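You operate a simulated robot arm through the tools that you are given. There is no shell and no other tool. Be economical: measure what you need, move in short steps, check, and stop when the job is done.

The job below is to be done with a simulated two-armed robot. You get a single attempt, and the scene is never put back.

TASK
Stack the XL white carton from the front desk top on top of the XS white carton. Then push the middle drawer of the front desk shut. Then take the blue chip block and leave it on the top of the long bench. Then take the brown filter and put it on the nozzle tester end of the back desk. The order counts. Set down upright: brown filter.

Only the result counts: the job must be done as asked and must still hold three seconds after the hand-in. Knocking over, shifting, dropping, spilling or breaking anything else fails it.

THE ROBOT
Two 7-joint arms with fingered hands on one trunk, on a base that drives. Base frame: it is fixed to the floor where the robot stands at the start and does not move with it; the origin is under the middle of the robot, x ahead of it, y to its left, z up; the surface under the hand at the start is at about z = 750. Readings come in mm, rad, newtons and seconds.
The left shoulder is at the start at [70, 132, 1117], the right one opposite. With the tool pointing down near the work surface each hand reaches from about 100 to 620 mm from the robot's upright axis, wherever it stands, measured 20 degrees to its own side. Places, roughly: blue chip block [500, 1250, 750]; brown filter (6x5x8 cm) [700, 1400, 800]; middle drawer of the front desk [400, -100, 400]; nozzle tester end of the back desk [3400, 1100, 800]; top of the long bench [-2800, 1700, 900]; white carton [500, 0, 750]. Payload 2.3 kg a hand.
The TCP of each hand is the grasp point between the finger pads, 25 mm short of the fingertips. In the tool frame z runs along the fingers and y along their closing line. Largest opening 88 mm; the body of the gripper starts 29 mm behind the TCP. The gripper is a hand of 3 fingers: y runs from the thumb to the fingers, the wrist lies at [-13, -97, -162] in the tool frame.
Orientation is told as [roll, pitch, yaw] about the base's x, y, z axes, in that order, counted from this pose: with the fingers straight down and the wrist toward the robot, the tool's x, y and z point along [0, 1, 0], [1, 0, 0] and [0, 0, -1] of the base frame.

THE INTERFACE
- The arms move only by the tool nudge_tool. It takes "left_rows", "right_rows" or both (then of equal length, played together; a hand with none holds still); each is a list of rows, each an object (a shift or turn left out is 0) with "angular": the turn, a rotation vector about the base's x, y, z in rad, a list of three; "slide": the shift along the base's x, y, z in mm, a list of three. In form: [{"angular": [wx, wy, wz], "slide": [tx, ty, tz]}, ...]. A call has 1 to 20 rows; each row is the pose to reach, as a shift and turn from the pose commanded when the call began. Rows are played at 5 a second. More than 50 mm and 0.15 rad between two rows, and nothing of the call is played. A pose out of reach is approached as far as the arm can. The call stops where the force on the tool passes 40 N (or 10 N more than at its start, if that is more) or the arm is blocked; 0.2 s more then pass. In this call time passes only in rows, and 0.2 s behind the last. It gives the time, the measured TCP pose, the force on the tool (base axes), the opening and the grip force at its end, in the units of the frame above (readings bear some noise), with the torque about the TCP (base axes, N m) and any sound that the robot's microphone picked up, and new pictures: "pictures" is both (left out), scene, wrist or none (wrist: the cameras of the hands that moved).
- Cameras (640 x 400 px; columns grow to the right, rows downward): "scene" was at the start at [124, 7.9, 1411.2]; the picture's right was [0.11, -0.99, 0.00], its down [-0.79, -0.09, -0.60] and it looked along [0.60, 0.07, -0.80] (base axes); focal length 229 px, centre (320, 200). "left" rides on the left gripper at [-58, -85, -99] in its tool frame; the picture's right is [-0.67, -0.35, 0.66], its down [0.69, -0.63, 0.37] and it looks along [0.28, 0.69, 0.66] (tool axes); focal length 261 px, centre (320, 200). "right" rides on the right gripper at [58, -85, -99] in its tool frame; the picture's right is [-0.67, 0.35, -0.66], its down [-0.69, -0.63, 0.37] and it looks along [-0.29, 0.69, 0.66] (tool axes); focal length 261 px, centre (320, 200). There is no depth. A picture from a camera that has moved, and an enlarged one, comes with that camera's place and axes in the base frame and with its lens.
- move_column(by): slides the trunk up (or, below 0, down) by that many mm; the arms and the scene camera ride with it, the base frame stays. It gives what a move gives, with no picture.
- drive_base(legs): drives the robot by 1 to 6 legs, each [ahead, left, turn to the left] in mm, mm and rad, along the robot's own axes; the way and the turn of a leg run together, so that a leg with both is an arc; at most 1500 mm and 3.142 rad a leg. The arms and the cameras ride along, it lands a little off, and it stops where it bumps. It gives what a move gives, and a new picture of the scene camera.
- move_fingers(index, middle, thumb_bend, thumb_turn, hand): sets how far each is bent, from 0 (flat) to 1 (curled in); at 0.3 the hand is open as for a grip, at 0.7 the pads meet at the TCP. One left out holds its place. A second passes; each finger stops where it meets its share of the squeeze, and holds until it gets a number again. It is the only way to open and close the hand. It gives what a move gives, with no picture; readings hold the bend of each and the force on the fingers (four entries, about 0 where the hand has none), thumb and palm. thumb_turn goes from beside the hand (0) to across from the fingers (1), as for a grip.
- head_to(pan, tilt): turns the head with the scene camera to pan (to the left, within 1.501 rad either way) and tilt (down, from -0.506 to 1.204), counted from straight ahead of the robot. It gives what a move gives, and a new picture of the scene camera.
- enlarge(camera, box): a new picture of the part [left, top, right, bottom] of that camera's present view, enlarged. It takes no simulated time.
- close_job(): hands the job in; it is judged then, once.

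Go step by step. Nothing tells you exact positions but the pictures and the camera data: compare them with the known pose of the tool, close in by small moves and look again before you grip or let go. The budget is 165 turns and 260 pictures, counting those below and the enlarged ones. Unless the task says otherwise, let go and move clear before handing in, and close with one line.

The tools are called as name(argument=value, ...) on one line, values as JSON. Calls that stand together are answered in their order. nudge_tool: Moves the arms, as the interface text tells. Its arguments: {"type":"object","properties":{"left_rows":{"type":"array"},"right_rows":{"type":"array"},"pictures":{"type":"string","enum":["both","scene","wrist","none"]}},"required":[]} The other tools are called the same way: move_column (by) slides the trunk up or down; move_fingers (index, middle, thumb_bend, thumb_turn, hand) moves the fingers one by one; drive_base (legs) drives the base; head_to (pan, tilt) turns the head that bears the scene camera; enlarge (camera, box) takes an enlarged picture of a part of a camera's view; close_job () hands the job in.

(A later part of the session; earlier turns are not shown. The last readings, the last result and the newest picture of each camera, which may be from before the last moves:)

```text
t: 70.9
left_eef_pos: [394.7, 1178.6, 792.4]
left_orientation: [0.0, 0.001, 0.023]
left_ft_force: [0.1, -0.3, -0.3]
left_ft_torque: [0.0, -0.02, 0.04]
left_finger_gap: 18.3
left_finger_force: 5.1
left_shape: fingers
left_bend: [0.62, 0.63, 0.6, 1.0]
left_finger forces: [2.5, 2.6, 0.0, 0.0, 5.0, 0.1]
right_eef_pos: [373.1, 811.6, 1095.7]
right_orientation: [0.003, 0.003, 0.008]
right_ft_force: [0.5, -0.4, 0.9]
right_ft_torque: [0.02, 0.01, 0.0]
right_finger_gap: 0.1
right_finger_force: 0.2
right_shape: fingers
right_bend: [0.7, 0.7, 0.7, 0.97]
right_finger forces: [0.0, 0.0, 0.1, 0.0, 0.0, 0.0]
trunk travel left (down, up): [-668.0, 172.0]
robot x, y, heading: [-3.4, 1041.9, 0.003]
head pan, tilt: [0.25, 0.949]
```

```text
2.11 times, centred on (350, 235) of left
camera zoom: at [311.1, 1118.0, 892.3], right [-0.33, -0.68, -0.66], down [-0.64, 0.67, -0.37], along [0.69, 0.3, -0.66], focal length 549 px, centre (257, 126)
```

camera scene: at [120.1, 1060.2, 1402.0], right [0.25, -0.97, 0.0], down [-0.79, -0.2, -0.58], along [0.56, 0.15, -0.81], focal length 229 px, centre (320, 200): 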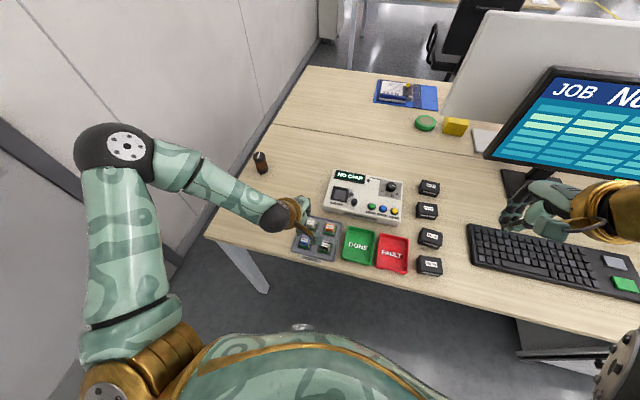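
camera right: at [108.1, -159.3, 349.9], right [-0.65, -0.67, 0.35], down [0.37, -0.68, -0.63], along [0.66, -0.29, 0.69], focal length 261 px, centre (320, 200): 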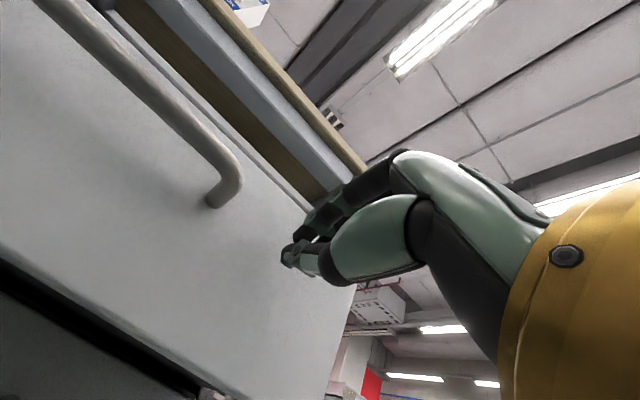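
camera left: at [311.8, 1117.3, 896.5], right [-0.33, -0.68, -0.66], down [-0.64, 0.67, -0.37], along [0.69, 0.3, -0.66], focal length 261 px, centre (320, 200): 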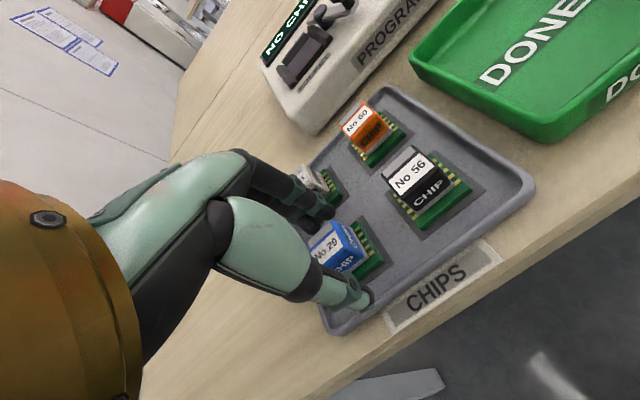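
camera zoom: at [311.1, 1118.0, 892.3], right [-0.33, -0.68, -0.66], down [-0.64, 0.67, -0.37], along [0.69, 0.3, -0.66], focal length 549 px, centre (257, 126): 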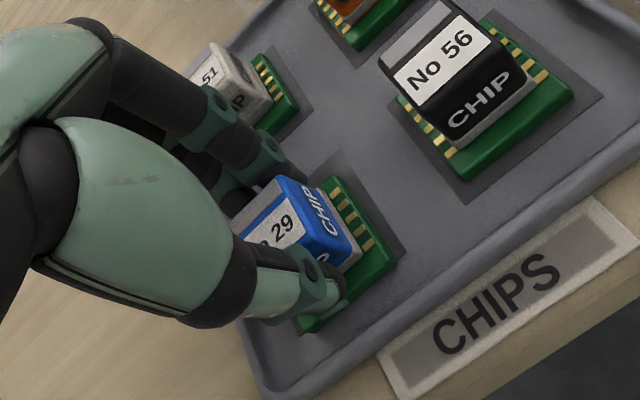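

Contact on both sides with about 5 N. Squeezing more firmly, then a short test lift.

move_fingers(hand="left", index=0.76, middle=0.76, thumb_bend=0.76)

nudge_tool(left_rows=[{"slide": [0, 0, 5]}, {"slide": [0, 0, 15]}, {"slide": [0, 0, 30]}], pictures="wrist")

```text
t: 71.9
left_eef_pos: [395.4, 1177.8, 793.2]
left_orientation: [0.001, -0.001, 0.02]
left_ft_force: [-0.4, -0.3, -0.4]
left_ft_torque: [-0.02, -0.02, 0.0]
left_finger_gap: 16.6
left_finger_force: 15.7
left_shape: fingers
left_bend: [0.74, 0.74, 0.59, 1.0]
left_finger forces: [8.9, 6.8, 0.0, 0.0, 15.8, 0.0]
right_eef_pos: [372.9, 811.7, 1097.7]
right_orientation: [0.004, 0.004, 0.007]
right_ft_force: [0.6, -0.3, -0.1]
right_ft_torque: [0.0, 0.03, -0.01]
right_finger_gap: 0.0
right_finger_force: 0.1
right_shape: fingers
right_bend: [0.7, 0.7, 0.7, 0.97]
right_finger forces: [0.1, 0.0, 0.0, 0.0, 0.1, 0.0]
trunk travel left (down, up): [-668.0, 172.0]
robot x, y, heading: [2.3, 1039.2, 0.009]
head pan, tilt: [0.25, 0.949]
```

```text
t: 72.7
left_eef_pos: [395.4, 1179.7, 823.8]
left_orientation: [-0.001, 0.0, 0.021]
left_ft_force: [0.1, 0.2, -1.0]
left_ft_torque: [0.03, -0.01, 0.0]
left_finger_gap: 16.5
left_finger_force: 15.9
left_shape: fingers
left_bend: [0.74, 0.74, 0.59, 1.0]
left_finger forces: [9.0, 6.8, 0.0, 0.0, 15.9, 0.1]
right_eef_pos: [371.9, 811.4, 1099.3]
right_orientation: [0.004, 0.005, 0.009]
right_ft_force: [0.1, -0.3, 0.4]
right_ft_torque: [0.01, 0.01, -0.01]
right_finger_gap: 0.0
right_finger_force: 0.1
right_shape: fingers
right_bend: [0.7, 0.7, 0.7, 0.97]
right_finger forces: [0.1, 0.0, 0.0, 0.0, 0.0, 0.2]
trunk travel left (down, up): [-668.0, 172.0]
robot x, y, heading: [-4.4, 1040.8, 0.004]
head pan, tilt: [0.25, 0.949]
camera left: at [310.0, 1118.4, 922.4], right [-0.33, -0.68, -0.66], down [-0.64, 0.67, -0.37], along [0.69, 0.3, -0.66], focal length 261 px, centre (320, 200)
```

left: 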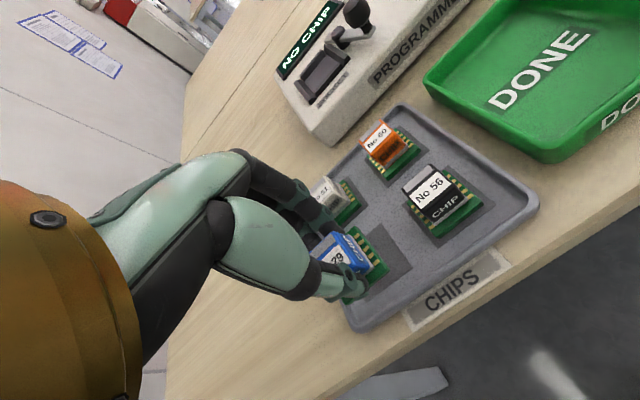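

The blue block is lifted with its base. Raising and retracting, then backing up and turning to find the long bench.

nudge_tool(left_rows=[{"slide": [0, 0, 40]}, {"slide": [-5, 0, 80]}, {"slide": [-15, 5, 120]}, {"slide": [-30, 10, 160]}, {"slide": [-50, 15, 200]}, {"slide": [-75, 20, 240]}, {"slide": [-100, 25, 270]}], pictures="wrist")

drive_base(legs=[[-600, 0, 0], [0, 0, -1.5], [0, 0, -1.5]])

head_to(pan=0, tilt=0.35)

```text
t: 74.3
left_eef_pos: [357.9, 1191.7, 992.8]
left_orientation: [0.001, 0.0, 0.024]
left_ft_force: [-0.5, 0.1, -0.7]
left_ft_torque: [0.0, -0.03, 0.01]
left_finger_gap: 16.2
left_finger_force: 15.4
left_shape: fingers
left_bend: [0.74, 0.74, 0.58, 1.0]
left_finger forces: [8.8, 7.1, 0.1, 0.0, 15.8, 0.1]
left hand out of reach, approached as far as the arm can: row 5, 6, 7
right_eef_pos: [372.2, 811.4, 1097.1]
right_orientation: [0.003, 0.004, 0.008]
right_ft_force: [-0.3, -0.6, 0.2]
right_ft_torque: [0.0, -0.03, -0.02]
right_finger_gap: 0.0
right_finger_force: 0.1
right_shape: fingers
right_bend: [0.7, 0.7, 0.7, 0.97]
right_finger forces: [0.1, 0.1, 0.0, 0.1, 0.1, 0.0]
trunk travel left (down, up): [-668.0, 172.0]
robot x, y, heading: [-1.6, 1042.1, 0.009]
head pan, tilt: [0.25, 0.949]
camera left: at [273.8, 1130.0, 1093.1], right [-0.33, -0.68, -0.66], down [-0.64, 0.67, -0.37], along [0.69, 0.3, -0.66], focal length 261 px, centre (320, 200)
```

left: 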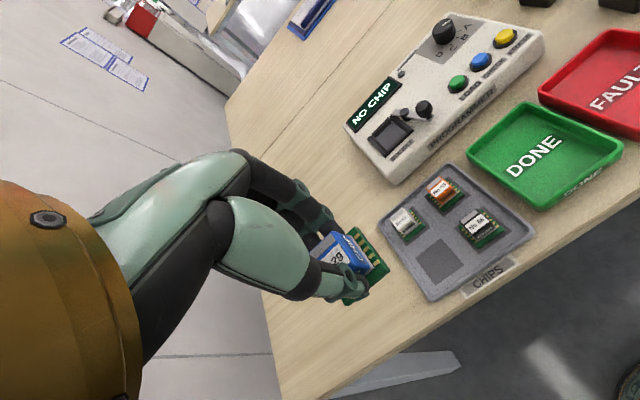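

```text
t: 85.0
left_eef_pos: [-934.9, 849.7, 994.6]
left_orientation: [0.0, -0.001, -2.996]
left_ft_force: [0.2, -0.1, -1.0]
left_ft_torque: [-0.02, -0.01, 0.01]
left_finger_gap: 16.6
left_finger_force: 15.0
left_shape: fingers
left_bend: [0.74, 0.74, 0.58, 1.0]
left_finger forces: [8.4, 6.8, 0.0, 0.0, 15.3, 0.0]
right_eef_pos: [-994.8, 1225.1, 1098.7]
right_orientation: [0.002, 0.004, -3.009]
right_ft_force: [-0.3, -0.5, -0.5]
right_ft_torque: [-0.03, -0.01, -0.01]
right_finger_gap: 0.1
right_finger_force: 0.1
right_shape: fingers
right_bend: [0.7, 0.7, 0.7, 0.97]
right_finger forces: [0.1, 0.1, 0.1, 0.1, 0.0, 0.1]
trunk travel left (down, up): [-668.0, 172.0]
robot x, y, heading: [-596.6, 1042.2, -3.013]
head pan, tilt: [0.25, 0.949]
camera scene: at [-711.9, 1007.7, 1402.2], right [-0.37, 0.93, 0.0], down [0.76, 0.3, -0.58], along [-0.54, -0.22, -0.81], focal length 229 px, centre (320, 200)
```

scene: 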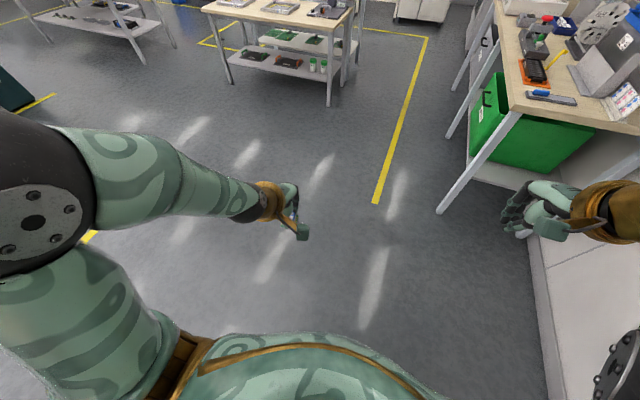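

```text
t: 86.0
left_eef_pos: [-934.0, 851.3, 993.0]
left_orientation: [0.001, 0.0, -2.996]
left_ft_force: [-0.3, 0.0, 0.1]
left_ft_torque: [0.0, 0.0, 0.0]
left_finger_gap: 16.0
left_finger_force: 15.6
left_shape: fingers
left_bend: [0.74, 0.74, 0.58, 1.0]
left_finger forces: [8.4, 6.9, 0.1, 0.1, 15.3, 0.0]
right_eef_pos: [-994.6, 1225.4, 1098.1]
right_orientation: [0.005, 0.004, -3.008]
right_ft_force: [-0.4, 0.0, -0.4]
right_ft_torque: [0.02, 0.01, 0.04]
right_finger_gap: 0.1
right_finger_force: 0.1
right_shape: fingers
right_bend: [0.7, 0.7, 0.7, 0.97]
right_finger forces: [0.1, 0.0, 0.0, 0.0, 0.0, 0.0]
trunk travel left (down, up): [-668.0, 172.0]
robot x, y, heading: [-594.8, 1044.0, -3.009]
head pan, tilt: [0.0, 0.351]
camera scene: at [-736.7, 1022.6, 1453.3], right [-0.13, 0.99, 0.0], down [0.34, 0.04, -0.94], along [-0.93, -0.12, -0.34], focal length 229 px, centre (320, 200)
```

scene: 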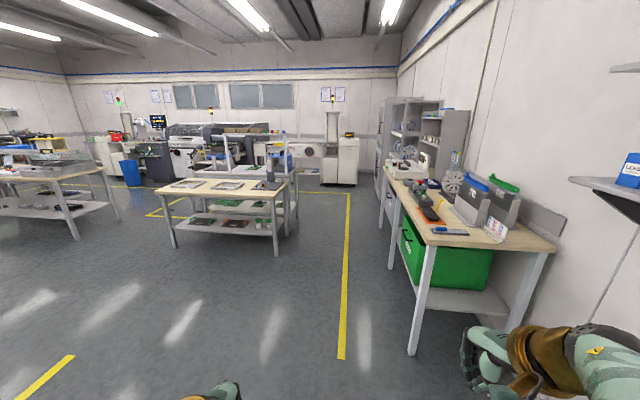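

The bench against the wall on the right (front edge y≈1415, x from −1750 to −3200, z≈900) matches the long bench. Looking closer for a free spot.

enlarge(camera="scene", box=[370, 130, 570, 260])

```text
3.08 times, centred on (470, 195) of scene
camera zoom: at [-736.7, 1022.6, 1453.3], right [-0.13, 0.99, 0.0], down [0.34, 0.04, -0.94], along [-0.93, -0.12, -0.34], focal length 705 px, centre (-142, 215)
```

zoom: 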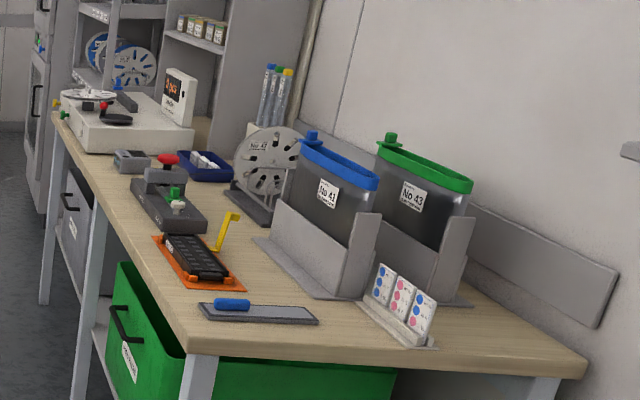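

I'll approach the bench from the front near its right-hand end, first stopping at about (−1630, 905) facing +y.

drive_base(legs=[[1045, 0, 0], [0, 0, -1.703]])

head_to(pan=0.2, tilt=0.65)

```text
t: 95.5
left_eef_pos: [-1795.7, 1257.8, 993.2]
left_orientation: [0.0, 0.0, 1.628]
left_ft_force: [-0.3, 0.7, -0.8]
left_ft_torque: [0.02, 0.0, -0.01]
left_finger_gap: 16.3
left_finger_force: 15.3
left_shape: fingers
left_bend: [0.74, 0.74, 0.58, 1.0]
left_finger forces: [8.3, 6.8, 0.0, 0.0, 15.3, 0.0]
right_eef_pos: [-1417.3, 1284.8, 1098.5]
right_orientation: [0.003, 0.003, 1.614]
right_ft_force: [-0.4, -0.1, 0.6]
right_ft_torque: [-0.01, -0.01, -0.01]
right_finger_gap: 0.0
right_finger_force: 0.1
right_shape: fingers
right_bend: [0.7, 0.7, 0.7, 0.97]
right_finger forces: [0.0, 0.0, 0.0, 0.1, 0.0, 0.1]
trunk travel left (down, up): [-668.0, 172.0]
robot x, y, heading: [-1630.6, 900.7, 1.609]
head pan, tilt: [0.0, 0.351]
camera scene: at [-1640.3, 1045.6, 1453.3], right [1.0, 0.04, 0.0], down [0.01, -0.34, -0.94], along [-0.04, 0.94, -0.34], focal length 229 px, centre (320, 200)
```

scene: 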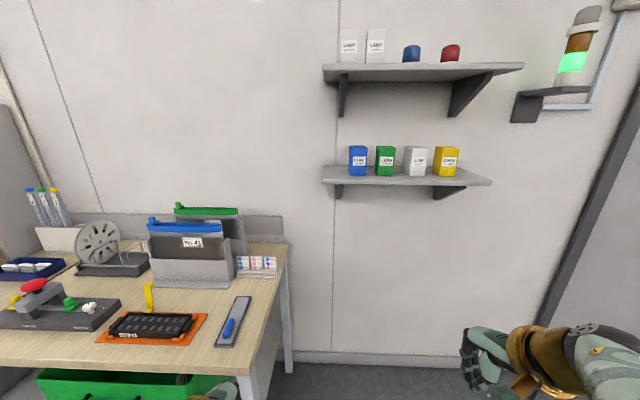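

```text
t: 96.3
left_eef_pos: [-1794.1, 1259.1, 992.8]
left_orientation: [-0.001, -0.001, 1.628]
left_ft_force: [-0.1, -0.1, -0.7]
left_ft_torque: [-0.03, 0.01, 0.01]
left_finger_gap: 15.9
left_finger_force: 15.0
left_shape: fingers
left_bend: [0.74, 0.74, 0.58, 1.0]
left_finger forces: [8.4, 6.8, 0.0, 0.0, 15.3, 0.0]
right_eef_pos: [-1416.4, 1285.0, 1098.8]
right_orientation: [0.003, 0.004, 1.612]
right_ft_force: [0.5, -0.2, 0.2]
right_ft_torque: [-0.01, -0.01, -0.02]
right_finger_gap: 0.2
right_finger_force: 0.1
right_shape: fingers
right_bend: [0.7, 0.7, 0.7, 0.97]
right_finger forces: [0.0, 0.0, 0.0, 0.0, 0.0, 0.0]
trunk travel left (down, up): [-668.0, 172.0]
robot x, y, heading: [-1632.5, 902.8, 1.606]
head pan, tilt: [0.201, 0.649]
camera scene: at [-1657.1, 1036.9, 1426.4], right [0.97, 0.24, 0.0], down [0.14, -0.59, -0.8], along [-0.19, 0.77, -0.6], focal length 229 px, centre (320, 200)
```

scene: 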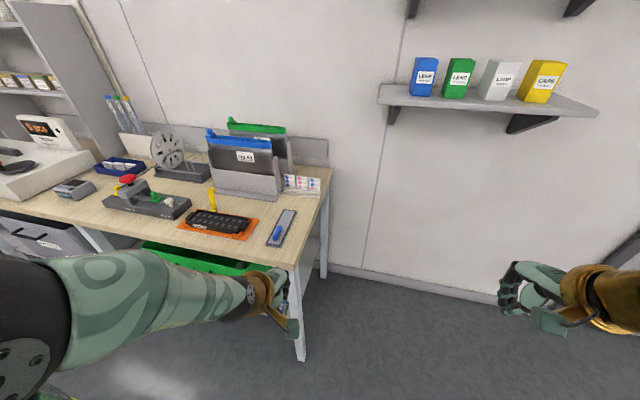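

The bench's right end is x≈−1820 and its front edge y≈1397. There's a clear patch around (−1965, 1600), behind the gap between the orange mat and the squeegee. Driving closer.

drive_base(legs=[[0, 162, -0.035], [155, 0, 0]])

head_to(pan=0.25, tilt=0.8)

enlarge(camera="left", box=[0, 0, 640, 400])

```text
t: 98.7
left_eef_pos: [-1944.2, 1412.6, 994.4]
left_orientation: [0.0, -0.002, 1.59]
left_ft_force: [0.2, 0.4, -0.3]
left_ft_torque: [0.0, 0.02, 0.01]
left_finger_gap: 16.3
left_finger_force: 15.0
left_shape: fingers
left_bend: [0.74, 0.74, 0.58, 1.0]
left_finger forces: [8.3, 6.9, 0.0, 0.0, 15.2, 0.0]
right_eef_pos: [-1565.7, 1426.0, 1099.1]
right_orientation: [0.005, 0.001, 1.576]
right_ft_force: [0.5, -0.4, -0.3]
right_ft_torque: [0.0, -0.01, 0.05]
right_finger_gap: 0.0
right_finger_force: 0.1
right_shape: fingers
right_bend: [0.7, 0.7, 0.7, 0.97]
right_finger forces: [0.0, 0.1, 0.0, 0.1, 0.0, 0.0]
trunk travel left (down, up): [-668.0, 172.0]
robot x, y, heading: [-1796.3, 1054.2, 1.569]
head pan, tilt: [0.201, 0.649]
camera scene: at [-1815.1, 1186.2, 1426.6], right [0.98, 0.2, 0.0], down [0.12, -0.59, -0.8], along [-0.16, 0.78, -0.6], focal length 229 px, centre (320, 200)
```

scene: 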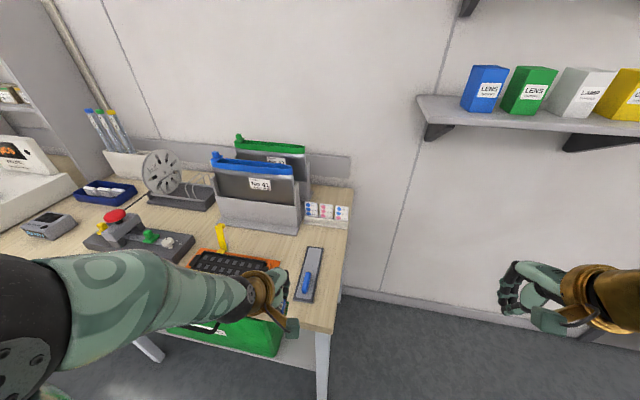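

```text
t: 99.4
left_eef_pos: [-1944.2, 1414.3, 992.9]
left_orientation: [0.001, 0.001, 1.589]
left_ft_force: [-0.4, 0.4, -0.6]
left_ft_torque: [0.02, 0.04, -0.05]
left_finger_gap: 16.1
left_finger_force: 14.9
left_shape: fingers
left_bend: [0.74, 0.74, 0.58, 1.0]
left_finger forces: [8.3, 6.7, 0.0, 0.0, 15.2, 0.0]
right_eef_pos: [-1565.9, 1429.0, 1097.8]
right_orientation: [0.003, 0.003, 1.576]
right_ft_force: [-0.5, -0.1, 0.6]
right_ft_torque: [0.01, 0.01, -0.01]
right_finger_gap: 0.1
right_finger_force: 0.1
right_shape: fingers
right_bend: [0.7, 0.7, 0.7, 0.97]
right_finger forces: [0.1, 0.0, 0.1, 0.1, 0.0, 0.1]
trunk travel left (down, up): [-668.0, 172.0]
robot x, y, heading: [-1797.6, 1054.1, 1.574]
head pan, tilt: [0.25, 0.799]
camera scene: at [-1817.7, 1182.8, 1413.7], right [0.97, 0.25, 0.0], down [0.18, -0.69, -0.7], along [-0.17, 0.68, -0.72], focal length 229 px, centre (320, 200)
```

scene: 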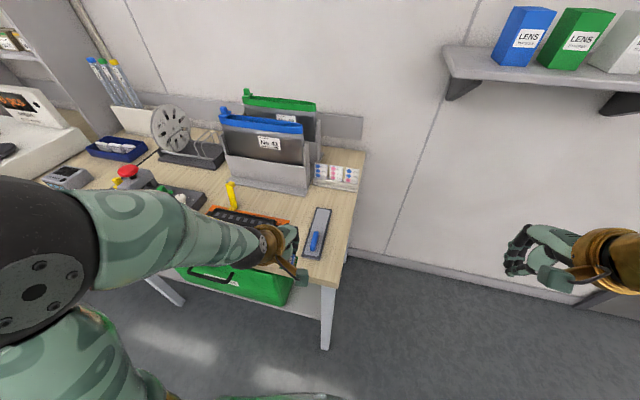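

```text
1.00 times, centred on (320, 200) of left (not enlarged: the box is as wide or as high as the picture)
camera zoom: at [-1885.1, 1331.3, 1092.8], right [0.68, -0.34, -0.66], down [-0.67, -0.64, -0.37], along [-0.3, 0.69, -0.66], focal length 261 px, centre (320, 200)
```

zoom: 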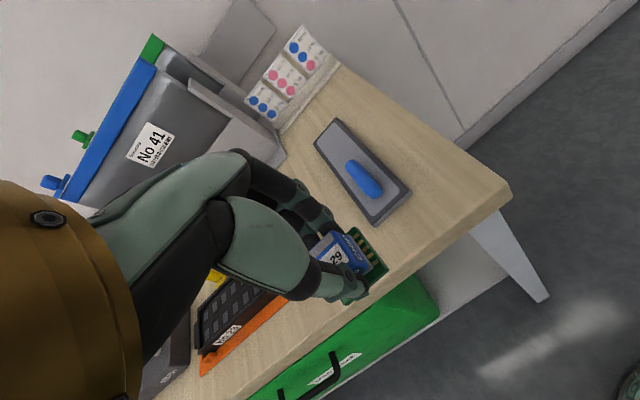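

Triangulating bench height: roughly 880. Enlarging both views for accuracy.

enlarge(camera="left", box=[260, 60, 520, 260])

enlarge(camera="scene", box=[220, 150, 380, 300])

```text
2.00 times, centred on (390, 160) of left
camera zoom: at [-1885.1, 1331.3, 1092.8], right [0.68, -0.34, -0.66], down [-0.67, -0.64, -0.37], along [-0.3, 0.69, -0.66], focal length 521 px, centre (180, 280)
```

zoom: 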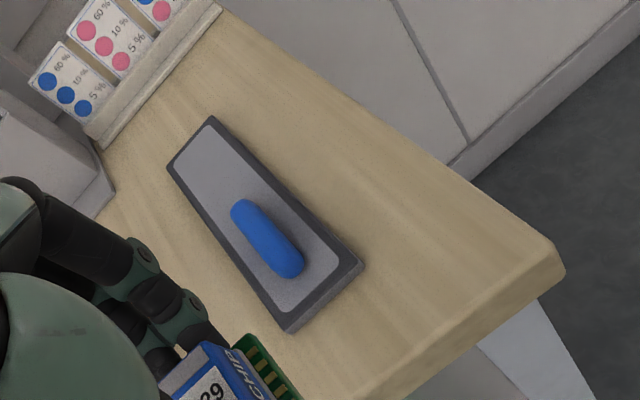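

```text
2.67 times, centred on (300, 225) of scene
camera zoom: at [-1817.7, 1182.8, 1413.7], right [0.97, 0.25, 0.0], down [0.18, -0.69, -0.7], along [-0.17, 0.68, -0.72], focal length 611 px, centre (373, 133)
```

zoom: 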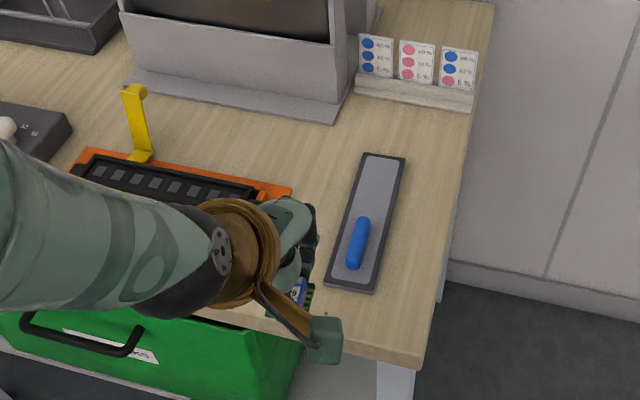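

The open patch is at about (−1981, 1605), bench z≈870. Moving the hand over it at a safe height.

nudge_tool(left_rows=[{"slide": [-20, 20, 0]}, {"slide": [-37, 50, 0]}, {"slide": [-37, 90, 0]}, {"slide": [-37, 130, 0]}, {"slide": [-37, 165, 0]}, {"slide": [-37, 191, -10]}, {"slide": [-37, 191, -35]}])

enlarge(camera="scene", box=[220, 130, 380, 280])

```text
t: 101.0
left_eef_pos: [-1981.8, 1608.0, 956.9]
left_orientation: [0.0, 0.001, 1.591]
left_ft_force: [0.1, -0.8, -1.6]
left_ft_torque: [-0.03, 0.01, 0.04]
left_finger_gap: 16.0
left_finger_force: 14.9
left_shape: fingers
left_bend: [0.74, 0.74, 0.58, 1.0]
left_finger forces: [8.2, 6.8, 0.0, 0.1, 15.1, 0.0]
right_eef_pos: [-1567.0, 1429.1, 1097.1]
right_orientation: [0.003, 0.005, 1.576]
right_ft_force: [1.2, 0.3, 0.5]
right_ft_torque: [0.0, 0.0, 0.0]
right_finger_gap: 0.0
right_finger_force: 0.0
right_shape: fingers
right_bend: [0.7, 0.7, 0.7, 0.97]
right_finger forces: [0.0, 0.0, 0.0, 0.1, 0.0, 0.0]
trunk travel left (down, up): [-668.0, 172.0]
robot x, y, heading: [-1797.9, 1053.0, 1.574]
head pan, tilt: [0.25, 0.799]
camera scene: at [-1818.2, 1182.9, 1413.7], right [0.97, 0.25, 0.0], down [0.18, -0.69, -0.7], along [-0.17, 0.67, -0.72], focal length 229 px, centre (320, 200)
camera left: at [-1922.9, 1522.7, 1056.6], right [0.68, -0.34, -0.66], down [-0.67, -0.64, -0.37], along [-0.3, 0.69, -0.66], focal length 261 px, centre (320, 200)
```

scene: 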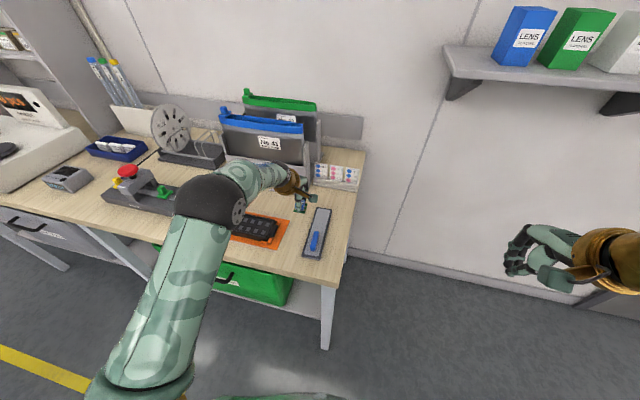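
left: 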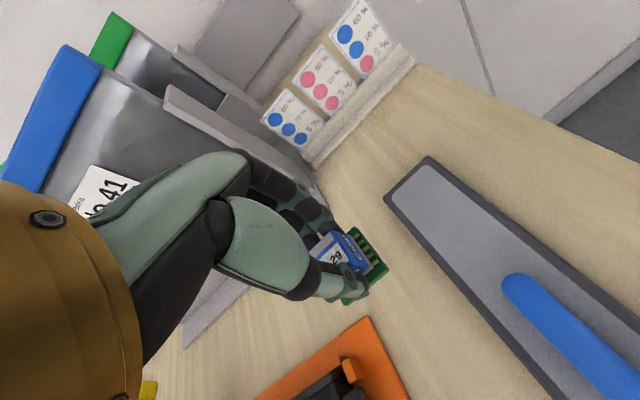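

```text
2.67 times, centred on (300, 205) of scene
camera zoom: at [-1818.2, 1182.9, 1413.7], right [0.97, 0.25, 0.0], down [0.18, -0.69, -0.7], along [-0.17, 0.67, -0.72], focal length 611 px, centre (373, 187)
```

zoom: 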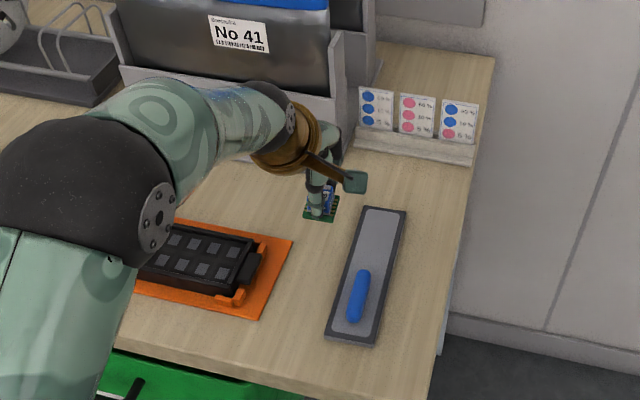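

Good clear spot. Lowering to just above the expected contact.

nudge_tool(left_rows=[{"slide": [0, -2, -12]}, {"slide": [0, -3, -24]}, {"slide": [0, -3, -34]}], pictures="wrist")

enlarge(camera="scene", box=[270, 180, 330, 230])

```text
t: 101.8
left_eef_pos: [-1981.1, 1604.4, 923.4]
left_orientation: [-0.001, 0.0, 1.59]
left_ft_force: [-0.4, 0.3, -0.4]
left_ft_torque: [0.02, 0.0, 0.0]
left_finger_gap: 15.9
left_finger_force: 15.4
left_shape: fingers
left_bend: [0.74, 0.74, 0.58, 1.0]
left_finger forces: [8.2, 6.8, 0.0, 0.1, 15.0, 0.0]
right_eef_pos: [-1565.1, 1429.2, 1097.3]
right_orientation: [0.005, 0.005, 1.576]
right_ft_force: [0.9, 0.2, 0.7]
right_ft_torque: [0.0, 0.0, -0.02]
right_finger_gap: 0.0
right_finger_force: 0.1
right_shape: fingers
right_bend: [0.7, 0.7, 0.7, 0.97]
right_finger forces: [0.0, 0.1, 0.0, 0.0, 0.2, 0.1]
trunk travel left (down, up): [-668.0, 172.0]
robot x, y, heading: [-1797.2, 1055.4, 1.575]
head pan, tilt: [0.25, 0.799]
camera left: at [-1922.8, 1519.6, 1023.8], right [0.68, -0.34, -0.66], down [-0.67, -0.64, -0.37], along [-0.3, 0.69, -0.66], focal length 261 px, centre (320, 200)
```

left: 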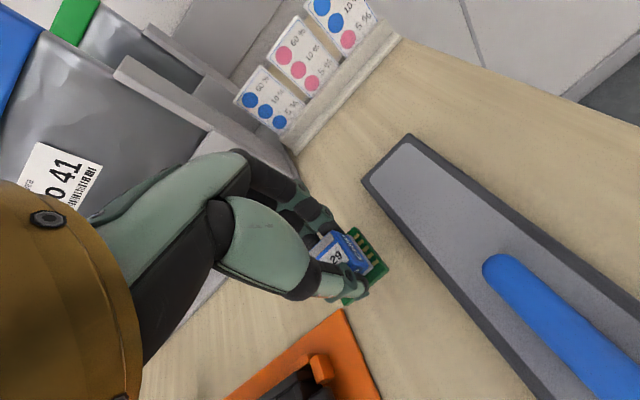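

```text
8.00 times, centred on (300, 205) of scene
camera zoom: at [-1817.8, 1182.7, 1413.7], right [0.97, 0.25, 0.0], down [0.18, -0.69, -0.7], along [-0.17, 0.67, -0.72], focal length 1833 px, centre (480, 160)
```

zoom: 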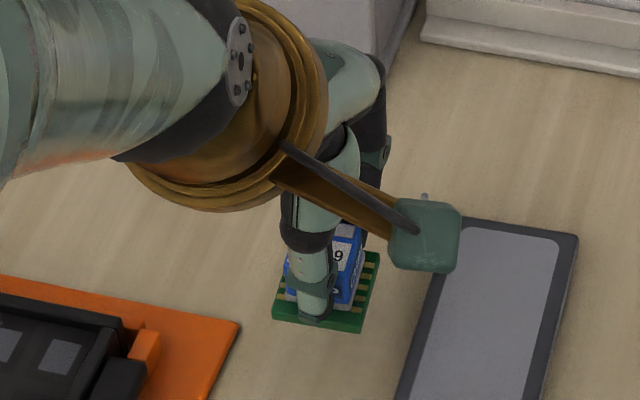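

Close to the surface. Feeling down in 3 mm steps.

nudge_tool(left_rows=[{"slide": [0, 0, -3]}, {"slide": [0, 0, -6]}, {"slide": [0, 0, -9]}], pictures="none")

```text
t: 102.6
left_eef_pos: [-1981.6, 1604.7, 915.8]
left_orientation: [0.0, 0.0, 1.59]
left_ft_force: [0.4, -0.4, 0.0]
left_ft_torque: [0.0, -0.02, -0.03]
left_finger_gap: 15.9
left_finger_force: 15.0
left_shape: fingers
left_bend: [0.74, 0.74, 0.58, 1.0]
left_finger forces: [8.2, 6.8, 0.0, 0.1, 15.2, 0.0]
right_eef_pos: [-1566.7, 1428.0, 1098.1]
right_orientation: [0.005, 0.003, 1.576]
right_ft_force: [0.7, 0.4, 0.9]
right_ft_torque: [0.04, 0.02, 0.02]
right_finger_gap: 0.1
right_finger_force: 0.1
right_shape: fingers
right_bend: [0.7, 0.7, 0.7, 0.97]
right_finger forces: [0.1, 0.1, 0.0, 0.1, 0.0, 0.1]
trunk travel left (down, up): [-668.0, 172.0]
robot x, y, heading: [-1795.0, 1057.2, 1.577]
head pan, tilt: [0.25, 0.799]
```

nudge_tool(left_rows=[{"slide": [0, 0, -2]}, {"slide": [0, 0, -4]}, {"slide": [0, 0, -6]}], pictures="none")

enlarge(camera="scene", box=[270, 180, 330, 230])

```text
t: 103.4
left_eef_pos: [-1980.2, 1603.7, 909.1]
left_orientation: [0.0, 0.0, 1.59]
left_ft_force: [-1.1, 0.6, 0.0]
left_ft_torque: [-0.03, 0.02, 0.0]
left_finger_gap: 15.9
left_finger_force: 14.8
left_shape: fingers
left_bend: [0.74, 0.74, 0.58, 1.0]
left_finger forces: [8.2, 6.9, 0.0, 0.0, 15.1, 0.0]
right_eef_pos: [-1565.7, 1428.5, 1099.5]
right_orientation: [0.004, 0.004, 1.577]
right_ft_force: [-0.2, -0.2, -0.4]
right_ft_torque: [0.02, 0.01, 0.04]
right_finger_gap: 0.2
right_finger_force: 0.1
right_shape: fingers
right_bend: [0.7, 0.7, 0.7, 0.97]
right_finger forces: [0.1, 0.0, 0.0, 0.0, 0.0, 0.1]
trunk travel left (down, up): [-668.0, 172.0]
robot x, y, heading: [-1797.8, 1052.2, 1.573]
head pan, tilt: [0.25, 0.799]
```

```text
8.00 times, centred on (300, 205) of scene
camera zoom: at [-1817.8, 1182.6, 1413.7], right [0.97, 0.25, 0.0], down [0.18, -0.69, -0.7], along [-0.17, 0.67, -0.72], focal length 1833 px, centre (480, 160)
```

zoom: 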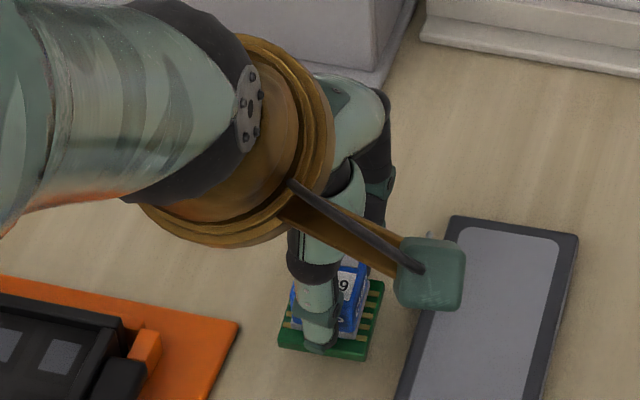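

nudge_tool(left_rows=[{"slide": [0, 0, -2]}, {"slide": [0, 0, -4]}, {"slide": [0, 0, -6]}], pictures="none")

```text
t: 104.2
left_eef_pos: [-1980.9, 1603.1, 902.7]
left_orientation: [0.001, -0.002, 1.589]
left_ft_force: [-0.5, 0.2, -0.5]
left_ft_torque: [-0.02, 0.03, -0.01]
left_finger_gap: 16.2
left_finger_force: 14.7
left_shape: fingers
left_bend: [0.74, 0.74, 0.58, 1.0]
left_finger forces: [8.2, 6.9, 0.1, 0.0, 15.0, 0.0]
right_eef_pos: [-1566.2, 1427.7, 1098.0]
right_orientation: [0.003, 0.004, 1.575]
right_ft_force: [0.2, 0.3, -0.3]
right_ft_torque: [-0.02, 0.0, 0.03]
right_finger_gap: 0.1
right_finger_force: 0.1
right_shape: fingers
right_bend: [0.7, 0.7, 0.7, 0.97]
right_finger forces: [0.0, 0.0, 0.0, 0.1, 0.0, 0.0]
trunk travel left (down, up): [-668.0, 172.0]
robot x, y, heading: [-1798.3, 1055.7, 1.574]
head pan, tilt: [0.25, 0.799]
```

nudge_tool(left_rows=[{"slide": [0, 0, -2]}, {"slide": [0, 0, -4]}, {"slide": [0, 0, -6]}], pictures="wrist")

```text
t: 105.0
left_eef_pos: [-1981.5, 1603.5, 898.0]
left_orientation: [0.001, -0.002, 1.591]
left_ft_force: [0.2, 0.5, 0.0]
left_ft_torque: [0.01, 0.01, 0.01]
left_finger_gap: 15.8
left_finger_force: 14.9
left_shape: fingers
left_bend: [0.74, 0.74, 0.58, 1.0]
left_finger forces: [8.7, 6.8, 0.0, 0.1, 15.0, 0.1]
right_eef_pos: [-1565.9, 1428.9, 1098.4]
right_orientation: [0.004, 0.003, 1.576]
right_ft_force: [-0.2, -0.3, -0.4]
right_ft_torque: [0.01, 0.0, -0.03]
right_finger_gap: 0.1
right_finger_force: 0.0
right_shape: fingers
right_bend: [0.7, 0.7, 0.7, 0.97]
right_finger forces: [0.0, 0.1, 0.0, 0.0, 0.0, 0.0]
trunk travel left (down, up): [-668.0, 172.0]
robot x, y, heading: [-1793.2, 1055.3, 1.573]
head pan, tilt: [0.25, 0.799]
camera left: at [-1922.1, 1518.8, 996.9], right [0.68, -0.33, -0.66], down [-0.67, -0.64, -0.37], along [-0.3, 0.69, -0.66], focal length 261 px, centre (320, 200)
```

left: 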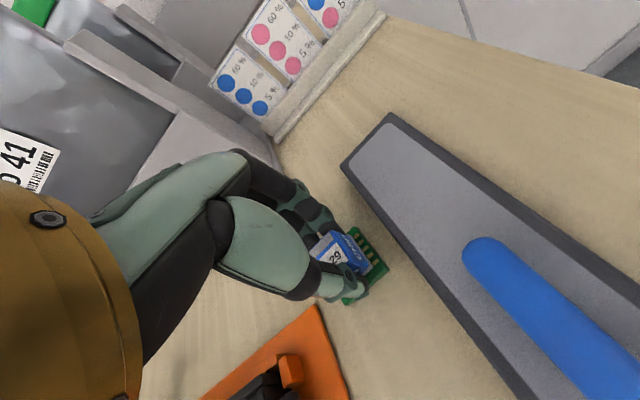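

nudge_tool(left_rows=[{"slide": [0, 0, -2]}, {"slide": [0, 0, -4]}], pictures="none")

enlarge(camera="scene", box=[270, 180, 330, 230])

```text
t: 105.6
left_eef_pos: [-1980.4, 1602.9, 894.5]
left_orientation: [0.0, -0.004, 1.589]
left_ft_force: [-0.5, 0.4, 8.9]
left_ft_torque: [-0.18, -0.04, 0.0]
left_finger_gap: 15.0
left_finger_force: 14.4
left_shape: fingers
left_bend: [0.75, 0.74, 0.58, 1.0]
left_finger forces: [7.8, 7.3, 0.0, 0.0, 14.3, 0.0]
right_eef_pos: [-1564.3, 1426.9, 1097.6]
right_orientation: [0.003, 0.001, 1.576]
right_ft_force: [0.6, 0.0, 0.1]
right_ft_torque: [0.0, 0.0, 0.0]
right_finger_gap: 0.0
right_finger_force: 0.1
right_shape: fingers
right_bend: [0.7, 0.7, 0.7, 0.97]
right_finger forces: [0.1, 0.1, 0.0, 0.0, 0.0, 0.0]
trunk travel left (down, up): [-668.0, 172.0]
robot x, y, heading: [-1795.9, 1054.6, 1.57]
head pan, tilt: [0.25, 0.799]
```

```text
8.00 times, centred on (300, 205) of scene
camera zoom: at [-1816.8, 1180.3, 1414.1], right [0.97, 0.25, 0.0], down [0.18, -0.69, -0.7], along [-0.17, 0.68, -0.72], focal length 1833 px, centre (480, 160)
```

zoom: 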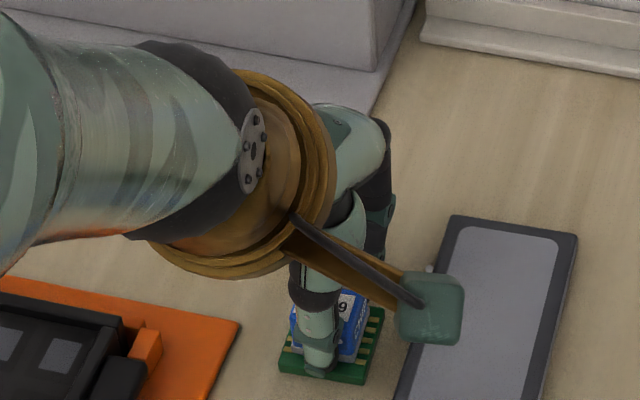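

Contact (about 9 N). Relieving slightly, then opening.

nudge_tool(left_rows=[{"slide": [0, 0, 2]}], pictures="none")

move_fingers(hand="left", index=0.48, middle=0.48, thumb_bend=0.48)

nudge_tool(left_rows=[{"slide": [0, 0, 10]}, {"slide": [0, 0, 30]}, {"slide": [0, 0, 60]}, {"slide": [0, -10, 100]}, {"slide": [0, -40, 130]}])

```text
t: 106.0
left_eef_pos: [-1980.4, 1602.9, 896.0]
left_orientation: [-0.001, 0.0, 1.591]
left_ft_force: [0.0, -0.3, 5.1]
left_ft_torque: [-0.13, -0.02, 0.01]
left_finger_gap: 14.4
left_finger_force: 13.9
left_shape: fingers
left_bend: [0.75, 0.74, 0.58, 1.0]
left_finger forces: [7.5, 6.4, 0.0, 0.0, 13.9, 0.0]
right_eef_pos: [-1565.8, 1427.9, 1098.0]
right_orientation: [0.003, 0.002, 1.576]
right_ft_force: [-0.3, 0.0, 0.2]
right_ft_torque: [0.02, -0.01, 0.0]
right_finger_gap: 0.0
right_finger_force: 0.1
right_shape: fingers
right_bend: [0.7, 0.7, 0.7, 0.97]
right_finger forces: [0.1, 0.0, 0.1, 0.0, 0.1, 0.0]
trunk travel left (down, up): [-668.0, 172.0]
robot x, y, heading: [-1797.4, 1054.7, 1.57]
head pan, tilt: [0.25, 0.799]
```

```text
t: 107.0
left_eef_pos: [-1981.4, 1603.1, 894.5]
left_orientation: [-0.001, 0.001, 1.59]
left_ft_force: [0.1, 0.0, 0.4]
left_ft_torque: [0.0, 0.02, -0.01]
left_finger_gap: 45.7
left_finger_force: 0.1
left_shape: fingers
left_bend: [0.48, 0.48, 0.48, 1.0]
left_finger forces: [0.1, 0.0, 0.1, 0.0, 0.1, 0.0]
right_eef_pos: [-1564.5, 1429.1, 1097.7]
right_orientation: [0.002, 0.002, 1.576]
right_ft_force: [-0.1, 0.3, 0.6]
right_ft_torque: [-0.04, 0.02, 0.0]
right_finger_gap: 0.0
right_finger_force: 0.0
right_shape: fingers
right_bend: [0.7, 0.7, 0.7, 0.97]
right_finger forces: [0.0, 0.0, 0.0, 0.0, 0.1, 0.0]
trunk travel left (down, up): [-668.0, 172.0]
robot x, y, heading: [-1797.4, 1053.7, 1.573]
head pan, tilt: [0.25, 0.799]
```

```text
t: 108.2
left_eef_pos: [-1980.1, 1561.6, 1025.2]
left_orientation: [-0.002, -0.002, 1.59]
left_ft_force: [1.4, -0.4, 0.1]
left_ft_torque: [0.03, -0.01, 0.0]
left_finger_gap: 45.7
left_finger_force: 0.0
left_shape: fingers
left_bend: [0.48, 0.48, 0.48, 1.0]
left_finger forces: [0.0, 0.0, 0.0, 0.0, 0.0, 0.0]
right_eef_pos: [-1565.5, 1428.0, 1098.8]
right_orientation: [0.004, 0.002, 1.576]
right_ft_force: [0.4, -0.6, 0.4]
right_ft_torque: [0.04, 0.03, -0.02]
right_finger_gap: 0.0
right_finger_force: 0.1
right_shape: fingers
right_bend: [0.7, 0.7, 0.7, 0.97]
right_finger forces: [0.1, 0.0, 0.0, 0.1, 0.1, 0.0]
trunk travel left (down, up): [-668.0, 172.0]
robot x, y, heading: [-1797.3, 1055.9, 1.572]
head pan, tilt: [0.25, 0.799]
camera scene: at [-1817.5, 1179.8, 1413.9], right [0.97, 0.25, 0.0], down [0.18, -0.69, -0.7], along [-0.17, 0.68, -0.72], focal length 229 px, centre (320, 200)
camera left: at [-1920.0, 1477.5, 1124.9], right [0.68, -0.33, -0.66], down [-0.67, -0.64, -0.37], along [-0.3, 0.69, -0.66], focal length 261 px, centre (320, 200)
```

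scene: 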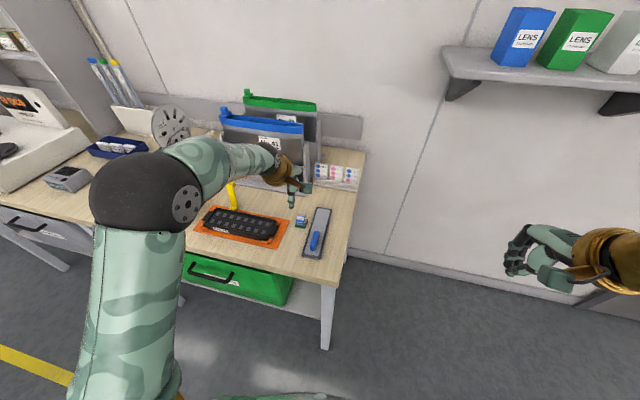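
left: 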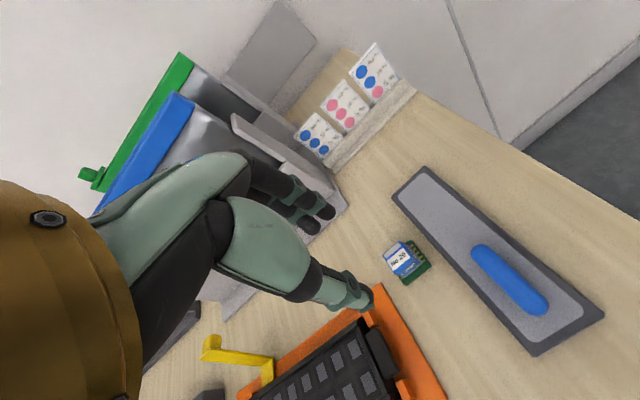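

The blue block sits flat on the long bench. Retracting and returning to the front desk for the brown filter.

nudge_tool(left_rows=[{"slide": [5, -40, 15]}, {"slide": [10, -80, 35]}, {"slide": [15, -120, 60]}, {"slide": [20, -160, 85]}, {"slide": [20, -200, 110]}], pictures="none")

enlarge(camera="scene", box=[240, 150, 380, 260])

drive_base(legs=[[-250, 0, 0], [0, 0, -1.572], [1500, 0, 0], [100, 500, 0]])

head_to(pan=0.1, tilt=0.8)

```text
t: 109.4
left_eef_pos: [-1967.3, 1472.2, 1067.5]
left_orientation: [0.001, -0.001, 1.591]
left_ft_force: [1.1, 0.3, -0.6]
left_ft_torque: [0.0, -0.02, 0.0]
left_finger_gap: 45.5
left_finger_force: 0.0
left_shape: fingers
left_bend: [0.48, 0.48, 0.48, 1.0]
left_finger forces: [0.0, 0.1, 0.1, 0.1, 0.0, 0.1]
left hand out of reach, approached as far as the arm can: row 3, 4, 5
right_eef_pos: [-1565.7, 1427.4, 1098.5]
right_orientation: [0.004, 0.004, 1.575]
right_ft_force: [-0.2, -0.5, -0.5]
right_ft_torque: [0.04, 0.01, 0.0]
right_finger_gap: 0.1
right_finger_force: 0.1
right_shape: fingers
right_bend: [0.7, 0.7, 0.7, 0.97]
right_finger forces: [0.1, 0.1, 0.1, 0.0, 0.1, 0.1]
trunk travel left (down, up): [-668.0, 172.0]
robot x, y, heading: [-1798.9, 1057.3, 1.569]
head pan, tilt: [0.25, 0.799]
```

```text
3.64 times, centred on (310, 205) of scene
camera zoom: at [-1817.6, 1181.4, 1413.8], right [0.97, 0.25, 0.0], down [0.18, -0.69, -0.7], along [-0.17, 0.68, -0.72], focal length 833 px, centre (356, 182)
```

zoom: 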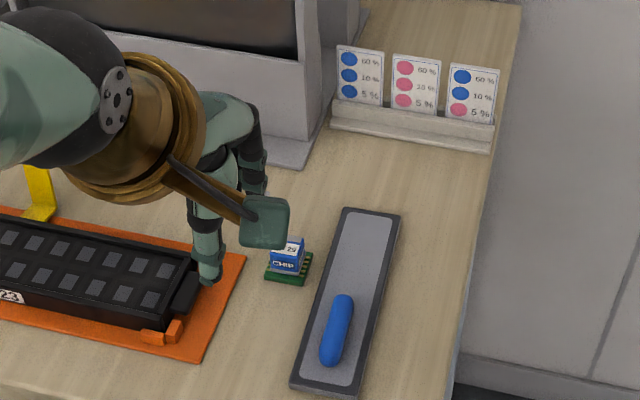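

```text
t: 124.6
left_eef_pos: [223.0, 1405.5, 1068.0]
left_orientation: [0.0, 0.0, -0.014]
left_ft_force: [-0.7, -0.4, -0.6]
left_ft_torque: [0.02, 0.03, -0.02]
left_finger_gap: 45.5
left_finger_force: 0.0
left_shape: fingers
left_bend: [0.48, 0.48, 0.48, 1.0]
left_finger forces: [0.0, 0.0, 0.1, 0.0, 0.0, 0.0]
right_eef_pos: [164.3, 1004.9, 1097.8]
right_orientation: [0.006, 0.004, -0.028]
right_ft_force: [-0.6, -0.4, 0.3]
right_ft_torque: [-0.01, -0.01, -0.01]
right_finger_gap: 0.2
right_finger_force: 0.1
right_shape: fingers
right_bend: [0.7, 0.7, 0.7, 0.97]
right_finger forces: [0.0, 0.0, 0.0, 0.1, 0.0, 0.0]
trunk travel left (down, up): [-668.0, 172.0]
robot x, y, heading: [-202.0, 1245.7, -0.029]
head pan, tilt: [0.25, 0.799]
camera scene: at [-72.9, 1263.7, 1413.7], right [0.22, -0.98, 0.0], down [-0.7, -0.15, -0.7], along [0.68, 0.15, -0.72], focal length 229 px, centre (320, 200)
```

scene: 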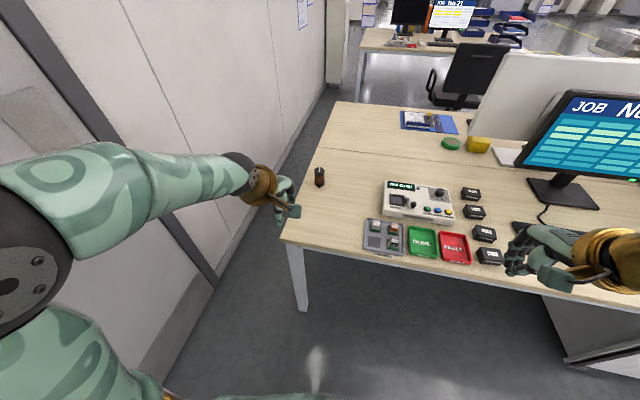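

```text
t: 125.3
left_eef_pos: [222.1, 1407.3, 1067.1]
left_orientation: [-0.001, 0.0, -0.014]
left_ft_force: [0.0, -0.2, -0.6]
left_ft_torque: [0.04, -0.03, 0.0]
left_finger_gap: 45.8
left_finger_force: 0.0
left_shape: fingers
left_bend: [0.48, 0.48, 0.48, 1.0]
left_finger forces: [0.1, 0.0, 0.1, 0.1, 0.0, 0.0]
right_eef_pos: [164.5, 1005.9, 1097.8]
right_orientation: [0.003, 0.003, -0.028]
right_ft_force: [0.1, -0.7, 0.2]
right_ft_torque: [-0.02, 0.0, 0.01]
right_finger_gap: 0.0
right_finger_force: 0.0
right_shape: fingers
right_bend: [0.7, 0.7, 0.7, 0.97]
right_finger forces: [0.0, 0.0, 0.1, 0.1, 0.1, 0.0]
trunk travel left (down, up): [-668.0, 172.0]
robot x, y, heading: [-202.5, 1249.1, -0.035]
head pan, tilt: [0.099, 0.799]
camera scene: at [-70.8, 1253.2, 1413.7], right [0.07, -1.0, 0.0], down [-0.72, -0.05, -0.7], along [0.7, 0.05, -0.72], focal length 229 px, centre (320, 200)
```

scene: 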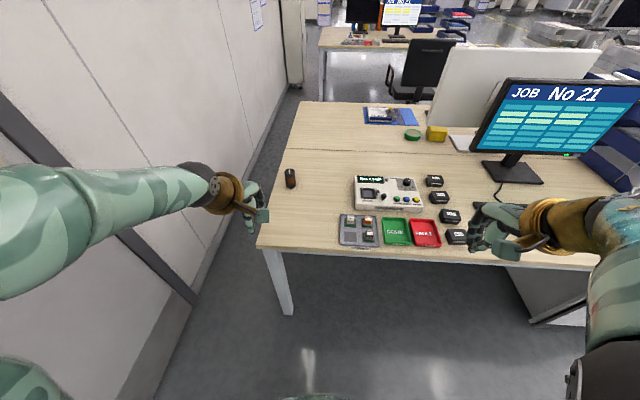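

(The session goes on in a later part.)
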